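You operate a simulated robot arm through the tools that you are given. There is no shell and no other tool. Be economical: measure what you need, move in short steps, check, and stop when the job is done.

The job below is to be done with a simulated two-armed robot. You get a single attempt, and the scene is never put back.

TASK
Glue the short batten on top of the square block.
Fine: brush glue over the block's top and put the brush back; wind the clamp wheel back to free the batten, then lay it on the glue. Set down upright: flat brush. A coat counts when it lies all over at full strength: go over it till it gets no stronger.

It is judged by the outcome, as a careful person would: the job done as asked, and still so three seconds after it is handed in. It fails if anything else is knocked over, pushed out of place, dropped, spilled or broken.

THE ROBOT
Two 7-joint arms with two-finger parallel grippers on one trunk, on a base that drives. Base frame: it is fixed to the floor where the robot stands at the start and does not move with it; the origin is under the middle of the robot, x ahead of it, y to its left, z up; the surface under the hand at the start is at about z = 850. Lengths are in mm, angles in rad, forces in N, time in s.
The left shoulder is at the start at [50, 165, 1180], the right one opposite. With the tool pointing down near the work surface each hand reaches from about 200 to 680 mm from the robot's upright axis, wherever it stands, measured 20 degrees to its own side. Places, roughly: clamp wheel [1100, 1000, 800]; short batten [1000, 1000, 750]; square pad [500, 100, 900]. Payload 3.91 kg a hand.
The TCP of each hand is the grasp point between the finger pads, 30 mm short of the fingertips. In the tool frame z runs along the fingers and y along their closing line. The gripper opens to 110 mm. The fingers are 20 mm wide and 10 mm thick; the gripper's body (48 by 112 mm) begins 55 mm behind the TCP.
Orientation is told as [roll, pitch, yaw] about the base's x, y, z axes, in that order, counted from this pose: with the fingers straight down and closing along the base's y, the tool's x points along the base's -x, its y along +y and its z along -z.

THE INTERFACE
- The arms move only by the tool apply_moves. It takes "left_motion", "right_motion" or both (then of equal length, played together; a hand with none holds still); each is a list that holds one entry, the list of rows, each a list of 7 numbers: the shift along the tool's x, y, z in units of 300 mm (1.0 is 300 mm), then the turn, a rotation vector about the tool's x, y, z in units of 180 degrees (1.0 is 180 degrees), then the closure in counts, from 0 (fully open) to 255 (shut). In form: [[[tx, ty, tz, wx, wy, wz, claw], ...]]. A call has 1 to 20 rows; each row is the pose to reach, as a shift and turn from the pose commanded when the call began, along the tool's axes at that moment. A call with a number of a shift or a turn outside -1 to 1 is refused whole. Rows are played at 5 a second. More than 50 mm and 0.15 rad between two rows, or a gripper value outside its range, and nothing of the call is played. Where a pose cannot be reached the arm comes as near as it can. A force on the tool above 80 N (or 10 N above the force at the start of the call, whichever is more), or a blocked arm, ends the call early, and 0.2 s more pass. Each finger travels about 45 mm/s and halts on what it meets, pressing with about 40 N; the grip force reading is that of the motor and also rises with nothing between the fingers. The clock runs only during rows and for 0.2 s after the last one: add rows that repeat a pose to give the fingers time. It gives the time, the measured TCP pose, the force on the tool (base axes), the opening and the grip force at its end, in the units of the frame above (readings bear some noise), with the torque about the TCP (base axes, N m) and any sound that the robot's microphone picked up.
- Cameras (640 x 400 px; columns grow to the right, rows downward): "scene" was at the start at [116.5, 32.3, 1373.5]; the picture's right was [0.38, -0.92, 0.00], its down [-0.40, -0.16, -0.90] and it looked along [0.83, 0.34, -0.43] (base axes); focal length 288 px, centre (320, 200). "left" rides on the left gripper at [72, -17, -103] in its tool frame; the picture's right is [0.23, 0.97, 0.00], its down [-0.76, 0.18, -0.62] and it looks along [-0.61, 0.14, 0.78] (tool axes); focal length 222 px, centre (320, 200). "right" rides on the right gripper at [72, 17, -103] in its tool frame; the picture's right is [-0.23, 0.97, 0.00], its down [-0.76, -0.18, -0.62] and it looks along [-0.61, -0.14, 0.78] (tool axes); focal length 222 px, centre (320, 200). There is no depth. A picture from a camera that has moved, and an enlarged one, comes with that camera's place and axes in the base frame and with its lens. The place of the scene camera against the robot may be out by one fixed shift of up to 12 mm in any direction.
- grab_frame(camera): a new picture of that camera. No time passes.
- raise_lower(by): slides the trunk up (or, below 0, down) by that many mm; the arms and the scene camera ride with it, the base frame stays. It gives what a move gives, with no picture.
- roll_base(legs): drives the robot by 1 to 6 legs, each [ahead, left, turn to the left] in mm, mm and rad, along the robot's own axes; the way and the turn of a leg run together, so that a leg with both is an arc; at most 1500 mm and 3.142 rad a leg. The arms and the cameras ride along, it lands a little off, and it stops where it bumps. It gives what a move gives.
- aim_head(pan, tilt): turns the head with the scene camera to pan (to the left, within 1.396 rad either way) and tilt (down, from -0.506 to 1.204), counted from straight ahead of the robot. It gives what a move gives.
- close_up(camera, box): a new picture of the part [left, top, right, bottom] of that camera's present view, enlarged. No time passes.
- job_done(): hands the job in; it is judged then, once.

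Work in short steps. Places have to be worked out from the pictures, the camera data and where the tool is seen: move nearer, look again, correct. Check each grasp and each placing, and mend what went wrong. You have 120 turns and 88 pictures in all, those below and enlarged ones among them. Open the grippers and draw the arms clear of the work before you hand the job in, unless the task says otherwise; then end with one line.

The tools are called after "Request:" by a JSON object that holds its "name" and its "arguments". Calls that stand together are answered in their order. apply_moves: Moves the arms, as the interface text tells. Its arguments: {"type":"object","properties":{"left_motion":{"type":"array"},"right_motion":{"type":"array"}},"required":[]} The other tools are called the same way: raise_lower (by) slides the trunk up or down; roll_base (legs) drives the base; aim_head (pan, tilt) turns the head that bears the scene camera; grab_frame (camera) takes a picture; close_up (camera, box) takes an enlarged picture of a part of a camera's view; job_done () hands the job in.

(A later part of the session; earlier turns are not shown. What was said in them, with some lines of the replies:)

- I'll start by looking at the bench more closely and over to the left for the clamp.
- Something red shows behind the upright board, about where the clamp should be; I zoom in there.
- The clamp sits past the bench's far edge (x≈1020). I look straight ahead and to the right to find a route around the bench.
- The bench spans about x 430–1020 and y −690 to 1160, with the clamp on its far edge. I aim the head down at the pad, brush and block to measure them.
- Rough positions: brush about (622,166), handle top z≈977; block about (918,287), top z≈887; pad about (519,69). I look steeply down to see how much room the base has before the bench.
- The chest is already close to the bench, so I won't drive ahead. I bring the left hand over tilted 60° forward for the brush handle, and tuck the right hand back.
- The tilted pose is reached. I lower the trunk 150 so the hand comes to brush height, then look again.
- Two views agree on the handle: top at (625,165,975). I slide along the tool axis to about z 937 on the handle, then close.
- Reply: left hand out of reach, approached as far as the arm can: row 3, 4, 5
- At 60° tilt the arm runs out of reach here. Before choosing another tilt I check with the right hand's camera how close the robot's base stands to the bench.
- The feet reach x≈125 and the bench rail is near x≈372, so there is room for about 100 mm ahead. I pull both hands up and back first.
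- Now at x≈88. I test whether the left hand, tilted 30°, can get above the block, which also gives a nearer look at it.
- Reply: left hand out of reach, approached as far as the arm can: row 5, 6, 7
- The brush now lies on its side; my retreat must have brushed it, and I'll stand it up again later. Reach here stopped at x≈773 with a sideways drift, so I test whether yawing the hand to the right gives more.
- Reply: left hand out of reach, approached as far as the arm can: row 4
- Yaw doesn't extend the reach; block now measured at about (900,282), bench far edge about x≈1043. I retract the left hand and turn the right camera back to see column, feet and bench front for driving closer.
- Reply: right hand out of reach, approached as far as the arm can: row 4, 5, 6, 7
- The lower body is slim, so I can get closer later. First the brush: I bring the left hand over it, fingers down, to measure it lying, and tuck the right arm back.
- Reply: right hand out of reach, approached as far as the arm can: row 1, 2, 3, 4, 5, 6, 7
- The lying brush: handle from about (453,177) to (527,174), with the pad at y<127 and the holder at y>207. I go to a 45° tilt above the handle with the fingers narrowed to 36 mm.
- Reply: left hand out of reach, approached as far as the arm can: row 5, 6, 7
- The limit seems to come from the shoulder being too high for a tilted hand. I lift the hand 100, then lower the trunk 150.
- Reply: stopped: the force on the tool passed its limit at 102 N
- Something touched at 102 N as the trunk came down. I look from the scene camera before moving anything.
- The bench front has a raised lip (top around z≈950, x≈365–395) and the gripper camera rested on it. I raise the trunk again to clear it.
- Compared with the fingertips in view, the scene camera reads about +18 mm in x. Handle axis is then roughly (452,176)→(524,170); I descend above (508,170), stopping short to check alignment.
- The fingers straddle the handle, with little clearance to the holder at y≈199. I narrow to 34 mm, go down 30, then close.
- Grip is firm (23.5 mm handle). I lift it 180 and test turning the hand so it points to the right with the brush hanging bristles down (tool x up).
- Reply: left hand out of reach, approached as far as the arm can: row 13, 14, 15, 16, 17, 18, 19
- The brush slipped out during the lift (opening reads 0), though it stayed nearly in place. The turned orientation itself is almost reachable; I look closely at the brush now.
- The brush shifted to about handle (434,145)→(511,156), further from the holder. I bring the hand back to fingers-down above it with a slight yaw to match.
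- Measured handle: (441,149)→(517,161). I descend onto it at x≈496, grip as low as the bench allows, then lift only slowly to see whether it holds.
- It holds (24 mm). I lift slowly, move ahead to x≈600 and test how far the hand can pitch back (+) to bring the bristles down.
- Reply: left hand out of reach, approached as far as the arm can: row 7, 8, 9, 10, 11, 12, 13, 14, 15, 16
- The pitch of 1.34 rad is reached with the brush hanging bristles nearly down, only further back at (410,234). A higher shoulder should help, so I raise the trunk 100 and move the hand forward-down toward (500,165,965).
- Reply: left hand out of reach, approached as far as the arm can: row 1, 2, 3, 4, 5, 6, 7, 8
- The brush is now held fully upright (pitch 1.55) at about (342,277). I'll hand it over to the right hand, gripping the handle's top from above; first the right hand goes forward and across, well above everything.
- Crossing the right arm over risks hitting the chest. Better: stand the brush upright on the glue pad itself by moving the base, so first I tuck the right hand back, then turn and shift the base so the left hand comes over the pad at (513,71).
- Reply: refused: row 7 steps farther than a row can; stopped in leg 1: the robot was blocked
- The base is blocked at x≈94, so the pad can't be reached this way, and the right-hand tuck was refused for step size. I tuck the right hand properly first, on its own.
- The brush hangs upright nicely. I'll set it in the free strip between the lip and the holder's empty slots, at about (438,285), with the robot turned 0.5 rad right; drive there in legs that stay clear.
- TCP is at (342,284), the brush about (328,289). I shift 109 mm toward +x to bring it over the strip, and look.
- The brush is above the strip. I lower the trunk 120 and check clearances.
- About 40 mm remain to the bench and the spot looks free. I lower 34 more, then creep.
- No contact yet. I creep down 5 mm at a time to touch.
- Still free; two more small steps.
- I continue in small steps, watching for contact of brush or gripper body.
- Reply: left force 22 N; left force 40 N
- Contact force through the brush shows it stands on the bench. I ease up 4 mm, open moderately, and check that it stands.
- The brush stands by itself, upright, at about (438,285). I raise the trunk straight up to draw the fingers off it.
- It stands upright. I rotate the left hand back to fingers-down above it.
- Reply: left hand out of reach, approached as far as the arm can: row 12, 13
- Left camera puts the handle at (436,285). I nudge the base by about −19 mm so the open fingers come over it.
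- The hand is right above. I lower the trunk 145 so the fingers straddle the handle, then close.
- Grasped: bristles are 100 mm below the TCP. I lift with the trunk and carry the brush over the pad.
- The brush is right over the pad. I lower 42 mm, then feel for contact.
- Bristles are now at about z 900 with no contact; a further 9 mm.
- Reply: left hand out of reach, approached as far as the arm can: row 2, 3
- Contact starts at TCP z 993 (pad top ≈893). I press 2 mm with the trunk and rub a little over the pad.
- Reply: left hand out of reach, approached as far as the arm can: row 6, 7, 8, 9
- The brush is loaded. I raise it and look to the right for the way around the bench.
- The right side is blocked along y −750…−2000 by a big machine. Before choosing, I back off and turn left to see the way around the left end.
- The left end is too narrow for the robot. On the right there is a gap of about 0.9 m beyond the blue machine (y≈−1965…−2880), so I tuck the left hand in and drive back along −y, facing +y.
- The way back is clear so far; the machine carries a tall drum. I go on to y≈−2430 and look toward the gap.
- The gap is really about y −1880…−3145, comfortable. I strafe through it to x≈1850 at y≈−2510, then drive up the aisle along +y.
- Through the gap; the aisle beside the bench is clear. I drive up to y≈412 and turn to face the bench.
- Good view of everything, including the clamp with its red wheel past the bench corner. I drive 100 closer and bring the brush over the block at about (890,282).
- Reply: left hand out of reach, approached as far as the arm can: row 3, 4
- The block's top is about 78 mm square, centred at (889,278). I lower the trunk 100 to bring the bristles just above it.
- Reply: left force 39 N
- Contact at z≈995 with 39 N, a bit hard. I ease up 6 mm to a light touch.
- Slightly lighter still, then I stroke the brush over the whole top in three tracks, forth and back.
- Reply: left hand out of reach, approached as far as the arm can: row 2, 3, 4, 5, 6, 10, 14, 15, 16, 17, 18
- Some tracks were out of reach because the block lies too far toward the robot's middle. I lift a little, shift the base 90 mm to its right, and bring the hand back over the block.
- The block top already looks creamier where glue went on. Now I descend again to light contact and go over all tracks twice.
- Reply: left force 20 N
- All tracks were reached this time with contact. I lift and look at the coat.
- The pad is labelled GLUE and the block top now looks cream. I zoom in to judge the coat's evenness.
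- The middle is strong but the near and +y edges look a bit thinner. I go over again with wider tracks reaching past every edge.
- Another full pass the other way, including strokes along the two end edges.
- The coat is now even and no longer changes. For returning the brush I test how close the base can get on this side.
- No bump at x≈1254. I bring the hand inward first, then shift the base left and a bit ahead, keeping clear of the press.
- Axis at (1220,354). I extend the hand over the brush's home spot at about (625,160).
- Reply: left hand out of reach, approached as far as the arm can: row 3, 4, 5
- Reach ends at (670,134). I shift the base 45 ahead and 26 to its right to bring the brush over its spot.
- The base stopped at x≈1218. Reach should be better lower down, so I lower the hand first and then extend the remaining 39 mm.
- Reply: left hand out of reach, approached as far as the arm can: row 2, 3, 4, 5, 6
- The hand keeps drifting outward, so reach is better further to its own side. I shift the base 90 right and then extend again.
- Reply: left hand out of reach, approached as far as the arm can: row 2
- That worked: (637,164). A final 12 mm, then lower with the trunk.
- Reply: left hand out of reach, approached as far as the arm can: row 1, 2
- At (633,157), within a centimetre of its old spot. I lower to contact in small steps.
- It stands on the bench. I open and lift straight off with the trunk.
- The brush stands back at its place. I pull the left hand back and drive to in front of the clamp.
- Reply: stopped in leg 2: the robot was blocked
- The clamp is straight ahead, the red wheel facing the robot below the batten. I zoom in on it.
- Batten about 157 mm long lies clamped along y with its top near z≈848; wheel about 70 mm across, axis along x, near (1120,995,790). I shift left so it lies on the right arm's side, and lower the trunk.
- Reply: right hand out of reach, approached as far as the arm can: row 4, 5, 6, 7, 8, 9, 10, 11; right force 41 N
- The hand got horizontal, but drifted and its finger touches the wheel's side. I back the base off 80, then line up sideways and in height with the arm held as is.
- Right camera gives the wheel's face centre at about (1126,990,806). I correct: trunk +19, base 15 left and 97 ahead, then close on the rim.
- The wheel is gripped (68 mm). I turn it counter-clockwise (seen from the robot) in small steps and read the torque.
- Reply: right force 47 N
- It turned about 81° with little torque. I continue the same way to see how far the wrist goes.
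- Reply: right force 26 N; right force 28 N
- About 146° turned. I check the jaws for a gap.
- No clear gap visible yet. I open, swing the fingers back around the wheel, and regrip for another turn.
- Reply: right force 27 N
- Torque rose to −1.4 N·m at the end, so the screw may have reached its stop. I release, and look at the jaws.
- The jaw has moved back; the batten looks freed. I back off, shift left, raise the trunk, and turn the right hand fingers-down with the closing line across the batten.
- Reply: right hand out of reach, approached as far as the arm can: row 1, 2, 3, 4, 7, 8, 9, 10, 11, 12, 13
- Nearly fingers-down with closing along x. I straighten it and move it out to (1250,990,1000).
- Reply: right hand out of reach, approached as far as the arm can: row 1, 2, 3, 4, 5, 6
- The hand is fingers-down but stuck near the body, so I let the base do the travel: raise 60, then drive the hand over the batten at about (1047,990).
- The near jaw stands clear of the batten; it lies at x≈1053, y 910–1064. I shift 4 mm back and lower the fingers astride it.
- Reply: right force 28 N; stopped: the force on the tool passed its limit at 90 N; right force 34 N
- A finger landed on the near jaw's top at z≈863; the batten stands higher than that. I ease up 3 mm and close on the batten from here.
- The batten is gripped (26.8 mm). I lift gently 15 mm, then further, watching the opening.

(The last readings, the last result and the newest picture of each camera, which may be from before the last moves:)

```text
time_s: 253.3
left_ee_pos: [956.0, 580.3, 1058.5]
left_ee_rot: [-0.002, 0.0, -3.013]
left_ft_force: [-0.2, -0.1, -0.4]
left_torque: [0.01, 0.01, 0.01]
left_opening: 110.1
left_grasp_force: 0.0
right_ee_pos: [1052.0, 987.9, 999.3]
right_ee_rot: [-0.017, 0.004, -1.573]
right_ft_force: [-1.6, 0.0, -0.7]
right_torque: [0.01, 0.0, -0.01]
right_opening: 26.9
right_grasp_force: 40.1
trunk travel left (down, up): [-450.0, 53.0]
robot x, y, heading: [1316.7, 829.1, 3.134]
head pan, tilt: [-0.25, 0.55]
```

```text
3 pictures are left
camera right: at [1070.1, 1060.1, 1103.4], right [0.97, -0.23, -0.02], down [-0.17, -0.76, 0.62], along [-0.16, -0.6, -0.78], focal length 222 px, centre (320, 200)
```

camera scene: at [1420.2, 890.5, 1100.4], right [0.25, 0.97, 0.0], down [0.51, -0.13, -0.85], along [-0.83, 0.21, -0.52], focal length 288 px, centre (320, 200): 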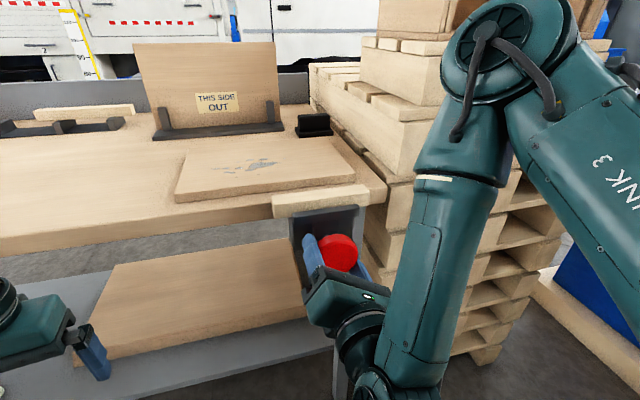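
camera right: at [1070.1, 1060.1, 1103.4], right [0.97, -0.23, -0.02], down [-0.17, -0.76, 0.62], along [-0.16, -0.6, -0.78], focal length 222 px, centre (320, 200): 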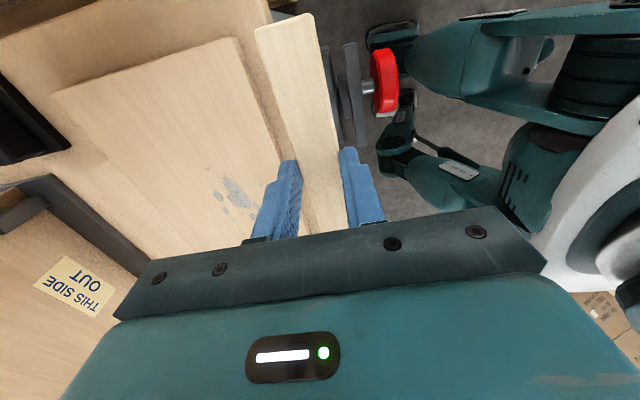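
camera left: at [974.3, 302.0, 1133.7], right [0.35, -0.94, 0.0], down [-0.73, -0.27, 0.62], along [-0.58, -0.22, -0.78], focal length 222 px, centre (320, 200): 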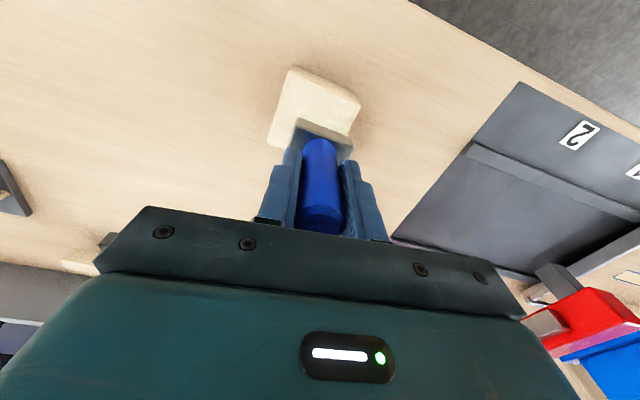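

The batten is held level, the clamp's clear. I back off, drive along to beside the block, and turn the hand to its normal yaw with more reach.

Request:
{"name": "roll_base", "arguments": {"legs": [[-250, 0, 0], [0, 750, 0]]}}

Request:
{"name": "apply_moves", "arguments": {"right_motion": [[[0, -0.02, 0, 0, 0, 0.042, 255], [0.01, -0.06, 0, 0, 0, 0.084, 255], [0.02, -0.1, 0, 0, 0, 0.126, 255], [0.03, -0.15, 0, 0, 0, 0.168, 255], [0.05, -0.2, 0, 0, 0, 0.21, 255], [0.06, -0.25, 0, 0, 0, 0.252, 255], [0.07, -0.3, 0, 0, 0, 0.294, 255], [0.08, -0.35, 0, 0, 0, 0.336, 255], [0.1, -0.4, 0, 0, 0, 0.378, 255], [0.11, -0.45, 0, 0, 0, 0.42, 255], [0.12, -0.5, 0, 0, 0, 0.46, 255], [0.13, -0.55, 0, 0, 0, 0.5, 255], [0.13, -0.6, 0, 0, 0, 0.5, 255]]]}}

```text
time_s: 261.7
left_ee_pos: [1206.3, -171.1, 1059.2]
left_ee_rot: [-0.002, 0.001, -3.012]
left_ft_force: [0.2, -0.4, 0.8]
left_torque: [-0.02, -0.03, 0.0]
left_opening: 110.0
left_grasp_force: 0.0
right_ee_pos: [1300.8, 237.0, 999.6]
right_ee_rot: [-0.019, 0.003, -1.575]
right_ft_force: [0.1, 1.4, 0.0]
right_torque: [-0.02, -0.01, -0.01]
right_opening: 26.7
right_grasp_force: 39.9
trunk travel left (down, up): [-450.0, 53.0]
robot x, y, heading: [1567.1, 78.9, 3.145]
head pan, tilt: [-0.25, 0.55]
```

```text
time_s: 264.5
left_ee_pos: [1206.0, -171.1, 1058.7]
left_ee_rot: [-0.002, -0.002, -3.012]
left_ft_force: [0.3, 0.0, -0.1]
left_torque: [0.01, -0.01, -0.01]
left_opening: 110.1
left_grasp_force: 0.1
right_ee_pos: [1119.5, 275.7, 1001.4]
right_ee_rot: [-0.003, -0.018, 3.137]
right_ft_force: [0.0, 0.0, -0.2]
right_torque: [0.0, 0.02, 0.0]
right_opening: 26.7
right_grasp_force: 40.2
trunk travel left (down, up): [-450.0, 53.0]
robot x, y, heading: [1566.9, 79.6, 3.147]
head pan, tilt: [-0.25, 0.55]
```

Now the hand points normally with the batten along x at y≈276. I level it slightly and drive 228 ahead so it's centred over the block.

Request:
{"name": "apply_moves", "arguments": {"right_motion": [[[0, 0, 0, 0, 0.003, 0, 255], [0, 0, 0, 0, 0.0057, 0, 255]]]}}

Request:
{"name": "roll_base", "arguments": {"legs": [[228, -2, 0]]}}

Request:
{"name": "aim_head", "arguments": {"pan": -0.4, "tilt": 0.75}}

Request:
{"name": "grab_frame", "arguments": {"camera": "scene"}}

```text
time_s: 265.1
left_ee_pos: [1205.1, -170.7, 1058.6]
left_ee_rot: [-0.001, 0.0, -3.013]
left_ft_force: [0.0, 0.0, 0.5]
left_torque: [-0.01, -0.03, 0.0]
left_opening: 109.6
left_grasp_force: 0.1
right_ee_pos: [1120.6, 275.2, 1003.1]
right_ee_rot: [-0.003, 0.0, 3.14]
right_ft_force: [0.4, -0.4, -1.1]
right_torque: [0.01, -0.04, 0.0]
right_opening: 27.0
right_grasp_force: 39.9
trunk travel left (down, up): [-450.0, 53.0]
robot x, y, heading: [1565.8, 80.0, 3.144]
head pan, tilt: [-0.25, 0.55]
```

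```text
time_s: 266.8
left_ee_pos: [979.1, -169.0, 1058.0]
left_ee_rot: [-0.002, -0.001, -3.011]
left_ft_force: [0.6, -0.5, 1.0]
left_torque: [-0.02, -0.02, 0.01]
left_opening: 109.9
left_grasp_force: 0.1
right_ee_pos: [893.7, 277.0, 1002.2]
right_ee_rot: [-0.004, 0.002, 3.14]
right_ft_force: [-0.3, -0.2, -1.6]
right_torque: [0.02, -0.02, -0.01]
right_opening: 26.5
right_grasp_force: 40.1
trunk travel left (down, up): [-450.0, 53.0]
robot x, y, heading: [1340.8, 83.9, 3.138]
head pan, tilt: [-0.25, 0.55]
```

```text
time_s: 267.6
left_ee_pos: [979.4, -169.2, 1058.4]
left_ee_rot: [-0.003, 0.0, -3.01]
left_ft_force: [-0.2, -0.4, -0.8]
left_torque: [-0.01, -0.01, -0.01]
left_opening: 110.1
left_grasp_force: 0.1
right_ee_pos: [894.9, 278.4, 1002.9]
right_ee_rot: [-0.005, -0.001, 3.138]
right_ft_force: [-0.2, -0.5, -0.9]
right_torque: [0.02, 0.02, 0.0]
right_opening: 26.9
right_grasp_force: 40.3
trunk travel left (down, up): [-450.0, 53.0]
robot x, y, heading: [1341.4, 82.6, 3.135]
head pan, tilt: [-0.4, 0.75]
```

```text
2 pictures are left
camera scene: at [1238.3, 111.0, 1397.1], right [0.39, 0.92, 0.0], down [0.63, -0.27, -0.73], along [-0.67, 0.29, -0.68], focal length 288 px, centre (320, 200)
```

scene: 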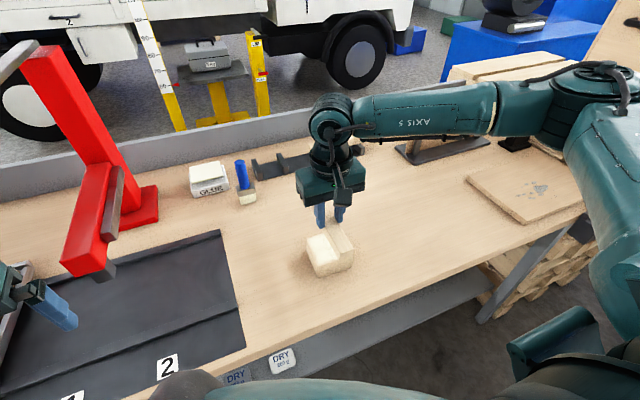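

The batten is centred above the block. I lower 45, then creep to contact.

Request:
{"name": "raise_lower", "arguments": {"by": -45}}

Request:
{"name": "raise_lower", "arguments": {"by": -4}}

```text
time_s: 268.4
left_ee_pos: [980.0, -169.6, 1013.1]
left_ee_rot: [-0.003, 0.001, -3.009]
left_ft_force: [0.5, 0.4, -0.3]
left_torque: [0.03, 0.01, 0.02]
left_opening: 110.1
left_grasp_force: 0.0
right_ee_pos: [893.4, 277.7, 958.4]
right_ee_rot: [-0.003, 0.0, 3.141]
right_ft_force: [-0.3, -0.7, -0.7]
right_torque: [0.0, 0.0, -0.01]
right_opening: 26.7
right_grasp_force: 40.2
trunk travel left (down, up): [-405.0, 98.0]
robot x, y, heading: [1340.9, 80.5, 3.14]
head pan, tilt: [-0.4, 0.75]
```

```text
time_s: 269.0
left_ee_pos: [980.2, -169.2, 1009.2]
left_ee_rot: [-0.003, 0.0, -3.011]
left_ft_force: [0.4, 0.0, -0.5]
left_torque: [0.03, 0.01, 0.03]
left_opening: 110.1
left_grasp_force: 0.1
right_ee_pos: [895.0, 278.6, 953.8]
right_ee_rot: [-0.003, 0.002, 3.14]
right_ft_force: [-0.2, -0.3, -1.3]
right_torque: [-0.04, 0.0, 0.01]
right_opening: 26.5
right_grasp_force: 40.1
trunk travel left (down, up): [-401.0, 102.0]
robot x, y, heading: [1341.8, 78.4, 3.141]
head pan, tilt: [-0.4, 0.75]
```

No contact yet; four more small steps.

Request:
{"name": "raise_lower", "arguments": {"by": -3}}

Request:
{"name": "raise_lower", "arguments": {"by": -3}}

Request:
{"name": "raise_lower", "arguments": {"by": -3}}

```text
time_s: 269.5
left_ee_pos: [979.0, -169.5, 1006.3]
left_ee_rot: [-0.002, 0.001, -3.009]
left_ft_force: [-0.5, -0.7, -0.4]
left_torque: [-0.02, 0.0, 0.0]
left_opening: 110.0
left_grasp_force: 0.2
right_ee_pos: [894.4, 278.2, 950.4]
right_ee_rot: [-0.003, 0.0, 3.141]
right_ft_force: [0.2, -0.4, -0.3]
right_torque: [-0.01, 0.0, -0.01]
right_opening: 26.8
right_grasp_force: 40.0
trunk travel left (down, up): [-398.0, 105.0]
robot x, y, heading: [1338.3, 78.8, 3.14]
head pan, tilt: [-0.4, 0.75]
```

```text
time_s: 270.0
left_ee_pos: [979.1, -168.7, 1003.3]
left_ee_rot: [-0.002, 0.0, -3.009]
left_ft_force: [-1.1, 0.8, -0.8]
left_torque: [-0.01, -0.02, -0.05]
left_opening: 110.1
left_grasp_force: 0.0
right_ee_pos: [895.0, 277.9, 947.7]
right_ee_rot: [-0.003, -0.001, 3.14]
right_ft_force: [0.6, -0.7, 0.0]
right_torque: [-0.01, -0.03, 0.01]
right_opening: 26.9
right_grasp_force: 40.0
trunk travel left (down, up): [-395.0, 108.0]
robot x, y, heading: [1341.9, 80.9, 3.137]
head pan, tilt: [-0.4, 0.75]
```

```text
time_s: 270.5
left_ee_pos: [979.4, -169.3, 999.8]
left_ee_rot: [-0.002, 0.0, -3.01]
left_ft_force: [0.1, 0.0, 0.7]
left_torque: [0.03, 0.0, 0.0]
left_opening: 110.1
left_grasp_force: 0.1
right_ee_pos: [895.6, 278.1, 945.0]
right_ee_rot: [-0.003, 0.0, 3.139]
right_ft_force: [0.0, -0.3, -0.8]
right_torque: [0.02, 0.01, 0.0]
right_opening: 26.6
right_grasp_force: 39.8
trunk travel left (down, up): [-392.0, 111.0]
robot x, y, heading: [1342.2, 80.4, 3.138]
head pan, tilt: [-0.4, 0.75]
```

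Still free; I continue down in 3 mm steps.

Request:
{"name": "raise_lower", "arguments": {"by": -3}}

Request:
{"name": "raise_lower", "arguments": {"by": -3}}

Request:
{"name": "raise_lower", "arguments": {"by": -3}}

```text
time_s: 271.0
left_ee_pos: [980.5, -169.4, 999.1]
left_ee_rot: [-0.002, -0.002, -3.011]
left_ft_force: [0.0, -0.7, -0.2]
left_torque: [-0.01, 0.0, -0.03]
left_opening: 110.2
left_grasp_force: 0.0
right_ee_pos: [895.7, 276.9, 943.7]
right_ee_rot: [-0.004, -0.003, 3.139]
right_ft_force: [0.9, 1.4, 14.4]
right_torque: [0.09, -0.58, 0.06]
right_opening: 26.8
right_grasp_force: 40.1
trunk travel left (down, up): [-389.0, 114.0]
robot x, y, heading: [1336.6, 80.9, 3.14]
head pan, tilt: [-0.4, 0.75]
```

```text
time_s: 271.6
left_ee_pos: [981.2, -167.9, 995.6]
left_ee_rot: [-0.001, -0.001, -3.011]
left_ft_force: [-0.4, 0.3, 1.1]
left_torque: [-0.02, -0.01, -0.04]
left_opening: 110.3
left_grasp_force: 0.1
right_ee_pos: [896.9, 278.1, 943.8]
right_ee_rot: [-0.002, -0.008, 3.139]
right_ft_force: [0.7, 5.3, 38.1]
right_torque: [0.17, -0.66, 0.02]
right_opening: 26.7
right_grasp_force: 40.0
trunk travel left (down, up): [-386.0, 117.0]
robot x, y, heading: [1346.0, 80.9, 3.139]
head pan, tilt: [-0.4, 0.75]
```

```text
time_s: 272.1
left_ee_pos: [982.0, -169.3, 992.7]
left_ee_rot: [-0.004, -0.004, -3.011]
left_ft_force: [0.2, -0.3, 0.0]
left_torque: [-0.01, 0.02, 0.0]
left_opening: 110.0
left_grasp_force: 0.0
right_ee_pos: [895.3, 278.3, 941.0]
right_ee_rot: [-0.002, -0.013, 3.139]
right_ft_force: [2.1, 8.1, 42.8]
right_torque: [0.28, 0.07, -0.04]
right_opening: 26.8
right_grasp_force: 40.0
trunk travel left (down, up): [-383.0, 120.0]
robot x, y, heading: [1339.2, 82.8, 3.138]
head pan, tilt: [-0.4, 0.75]
```

The batten lies flat on the block, pressed with about 40 N. I ease off 5 mm and open the fingers.

Request:
{"name": "raise_lower", "arguments": {"by": 5}}

Request:
{"name": "apply_moves", "arguments": {"right_motion": [[[0, 0, 0, 0, 0, 0, 185], [0, 0, 0, 0, 0, 0, 175], [0, 0, 0, 0, 0, 0, 150], [0, 0, 0, 0, 0, 0, 120], [0, 0, 0, 0, 0, 0, 120]]]}}

Request:
{"name": "raise_lower", "arguments": {"by": 115}}

Request:
{"name": "close_up", "arguments": {"camera": "scene", "box": [180, 120, 400, 300]}}

```text
time_s: 272.6
left_ee_pos: [980.8, -169.8, 996.2]
left_ee_rot: [-0.001, -0.003, -3.012]
left_ft_force: [0.4, -0.7, 0.4]
left_torque: [0.0, 0.02, 0.0]
left_opening: 110.0
left_grasp_force: 0.1
right_ee_pos: [895.2, 277.2, 942.1]
right_ee_rot: [-0.002, -0.002, 3.14]
right_ft_force: [-5.6, 1.1, 19.1]
right_torque: [-0.03, 1.06, -0.1]
right_opening: 26.9
right_grasp_force: 39.9
trunk travel left (down, up): [-388.0, 115.0]
robot x, y, heading: [1342.0, 84.5, 3.14]
head pan, tilt: [-0.4, 0.75]
```

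```text
time_s: 273.8
left_ee_pos: [979.5, -169.6, 996.5]
left_ee_rot: [-0.001, 0.001, -3.011]
left_ft_force: [-0.4, -0.3, 0.7]
left_torque: [0.03, 0.01, 0.0]
left_opening: 110.1
left_grasp_force: 0.0
right_ee_pos: [894.8, 277.6, 941.1]
right_ee_rot: [-0.005, -0.002, 3.14]
right_ft_force: [0.5, -0.2, 0.1]
right_torque: [-0.02, -0.01, -0.02]
right_opening: 58.2
right_grasp_force: 0.0
trunk travel left (down, up): [-388.0, 115.0]
robot x, y, heading: [1346.4, 77.3, 3.136]
head pan, tilt: [-0.4, 0.75]
```

```text
time_s: 275.3
left_ee_pos: [980.2, -168.4, 1110.0]
left_ee_rot: [0.0, -0.001, -3.01]
left_ft_force: [0.6, -0.1, 0.5]
left_torque: [0.0, 0.01, -0.03]
left_opening: 110.2
left_grasp_force: 0.1
right_ee_pos: [894.2, 278.4, 1054.9]
right_ee_rot: [-0.004, -0.001, 3.139]
right_ft_force: [-0.6, -1.1, 0.1]
right_torque: [0.01, 0.03, 0.0]
right_opening: 58.1
right_grasp_force: 0.0
trunk travel left (down, up): [-503.0, 0.0]
robot x, y, heading: [1340.5, 81.2, 3.142]
head pan, tilt: [-0.4, 0.75]
```

```text
2.22 times, centred on (290, 210) of scene
camera zoom: at [1238.1, 111.0, 1449.9], right [0.39, 0.92, 0.0], down [0.63, -0.27, -0.73], along [-0.67, 0.29, -0.68], focal length 639 px, centre (387, 178)
```

zoom: 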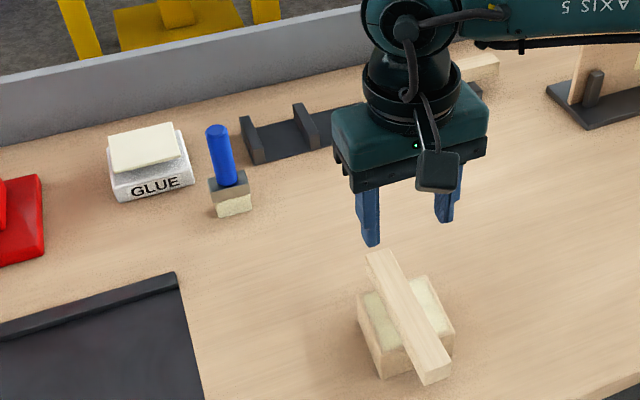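

The batten lies centred on the glued block, and the brush stands in its place. I open the grippers fully and back the robot away.

Request:
{"name": "apply_moves", "arguments": {"right_motion": [[[0, 0, 0, 0, 0, 0, 60], [0, 0, 0, 0, 0, 0, 0], [0, 0, 0, 0, 0, 0, 0]]]}}

Request:
{"name": "roll_base", "arguments": {"legs": [[-350, 0, 0]]}}

Request:
{"name": "grab_frame", "arguments": {"camera": "scene"}}

```text
time_s: 276.1
left_ee_pos: [979.6, -167.9, 1111.4]
left_ee_rot: [-0.002, 0.001, -3.01]
left_ft_force: [0.4, -0.6, 0.7]
left_torque: [-0.02, 0.0, 0.01]
left_opening: 109.9
left_grasp_force: 0.1
right_ee_pos: [894.6, 277.6, 1055.1]
right_ee_rot: [-0.003, 0.0, 3.138]
right_ft_force: [0.4, 0.0, 0.6]
right_torque: [0.0, 0.03, -0.04]
right_opening: 110.1
right_grasp_force: 0.2
trunk travel left (down, up): [-503.0, 0.0]
robot x, y, heading: [1341.4, 82.3, 3.142]
head pan, tilt: [-0.4, 0.75]
```

```text
time_s: 278.4
left_ee_pos: [1328.0, -169.3, 1111.5]
left_ee_rot: [-0.001, 0.0, -3.011]
left_ft_force: [-0.1, 0.6, 0.0]
left_torque: [-0.02, 0.02, 0.02]
left_opening: 109.7
left_grasp_force: 0.0
right_ee_pos: [1243.8, 277.4, 1055.6]
right_ee_rot: [-0.004, 0.0, 3.138]
right_ft_force: [-0.2, -0.2, 0.0]
right_torque: [-0.01, 0.01, -0.02]
right_opening: 109.7
right_grasp_force: 0.0
trunk travel left (down, up): [-503.0, 0.0]
robot x, y, heading: [1689.4, 80.2, 3.14]
head pan, tilt: [-0.4, 0.75]
```

```text
0 pictures are left
camera scene: at [1587.9, 110.6, 1450.0], right [0.39, 0.92, 0.0], down [0.63, -0.27, -0.73], along [-0.67, 0.29, -0.68], focal length 288 px, centre (320, 200)
```

scene: 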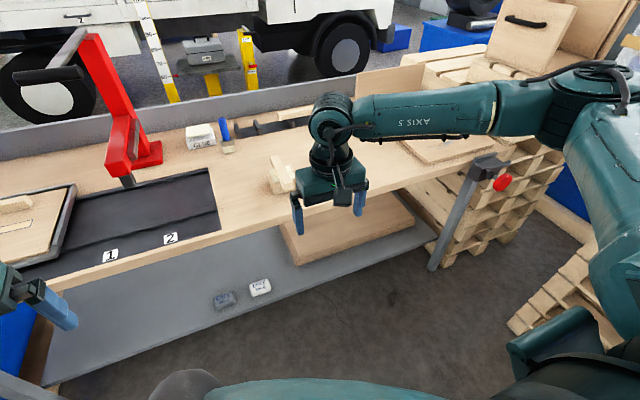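

The last picture shows the brush upright, the batten on the block, and both grippers open and clear of the work. I hand the job in.

Request:
{"name": "job_done", "arguments": {}}

```text
The job is handed in.
```

The batten is lying centred on the glued block and the brush is back upright, within about a centimetre of its old spot; early on I knocked the brush over and had to stand it up again.
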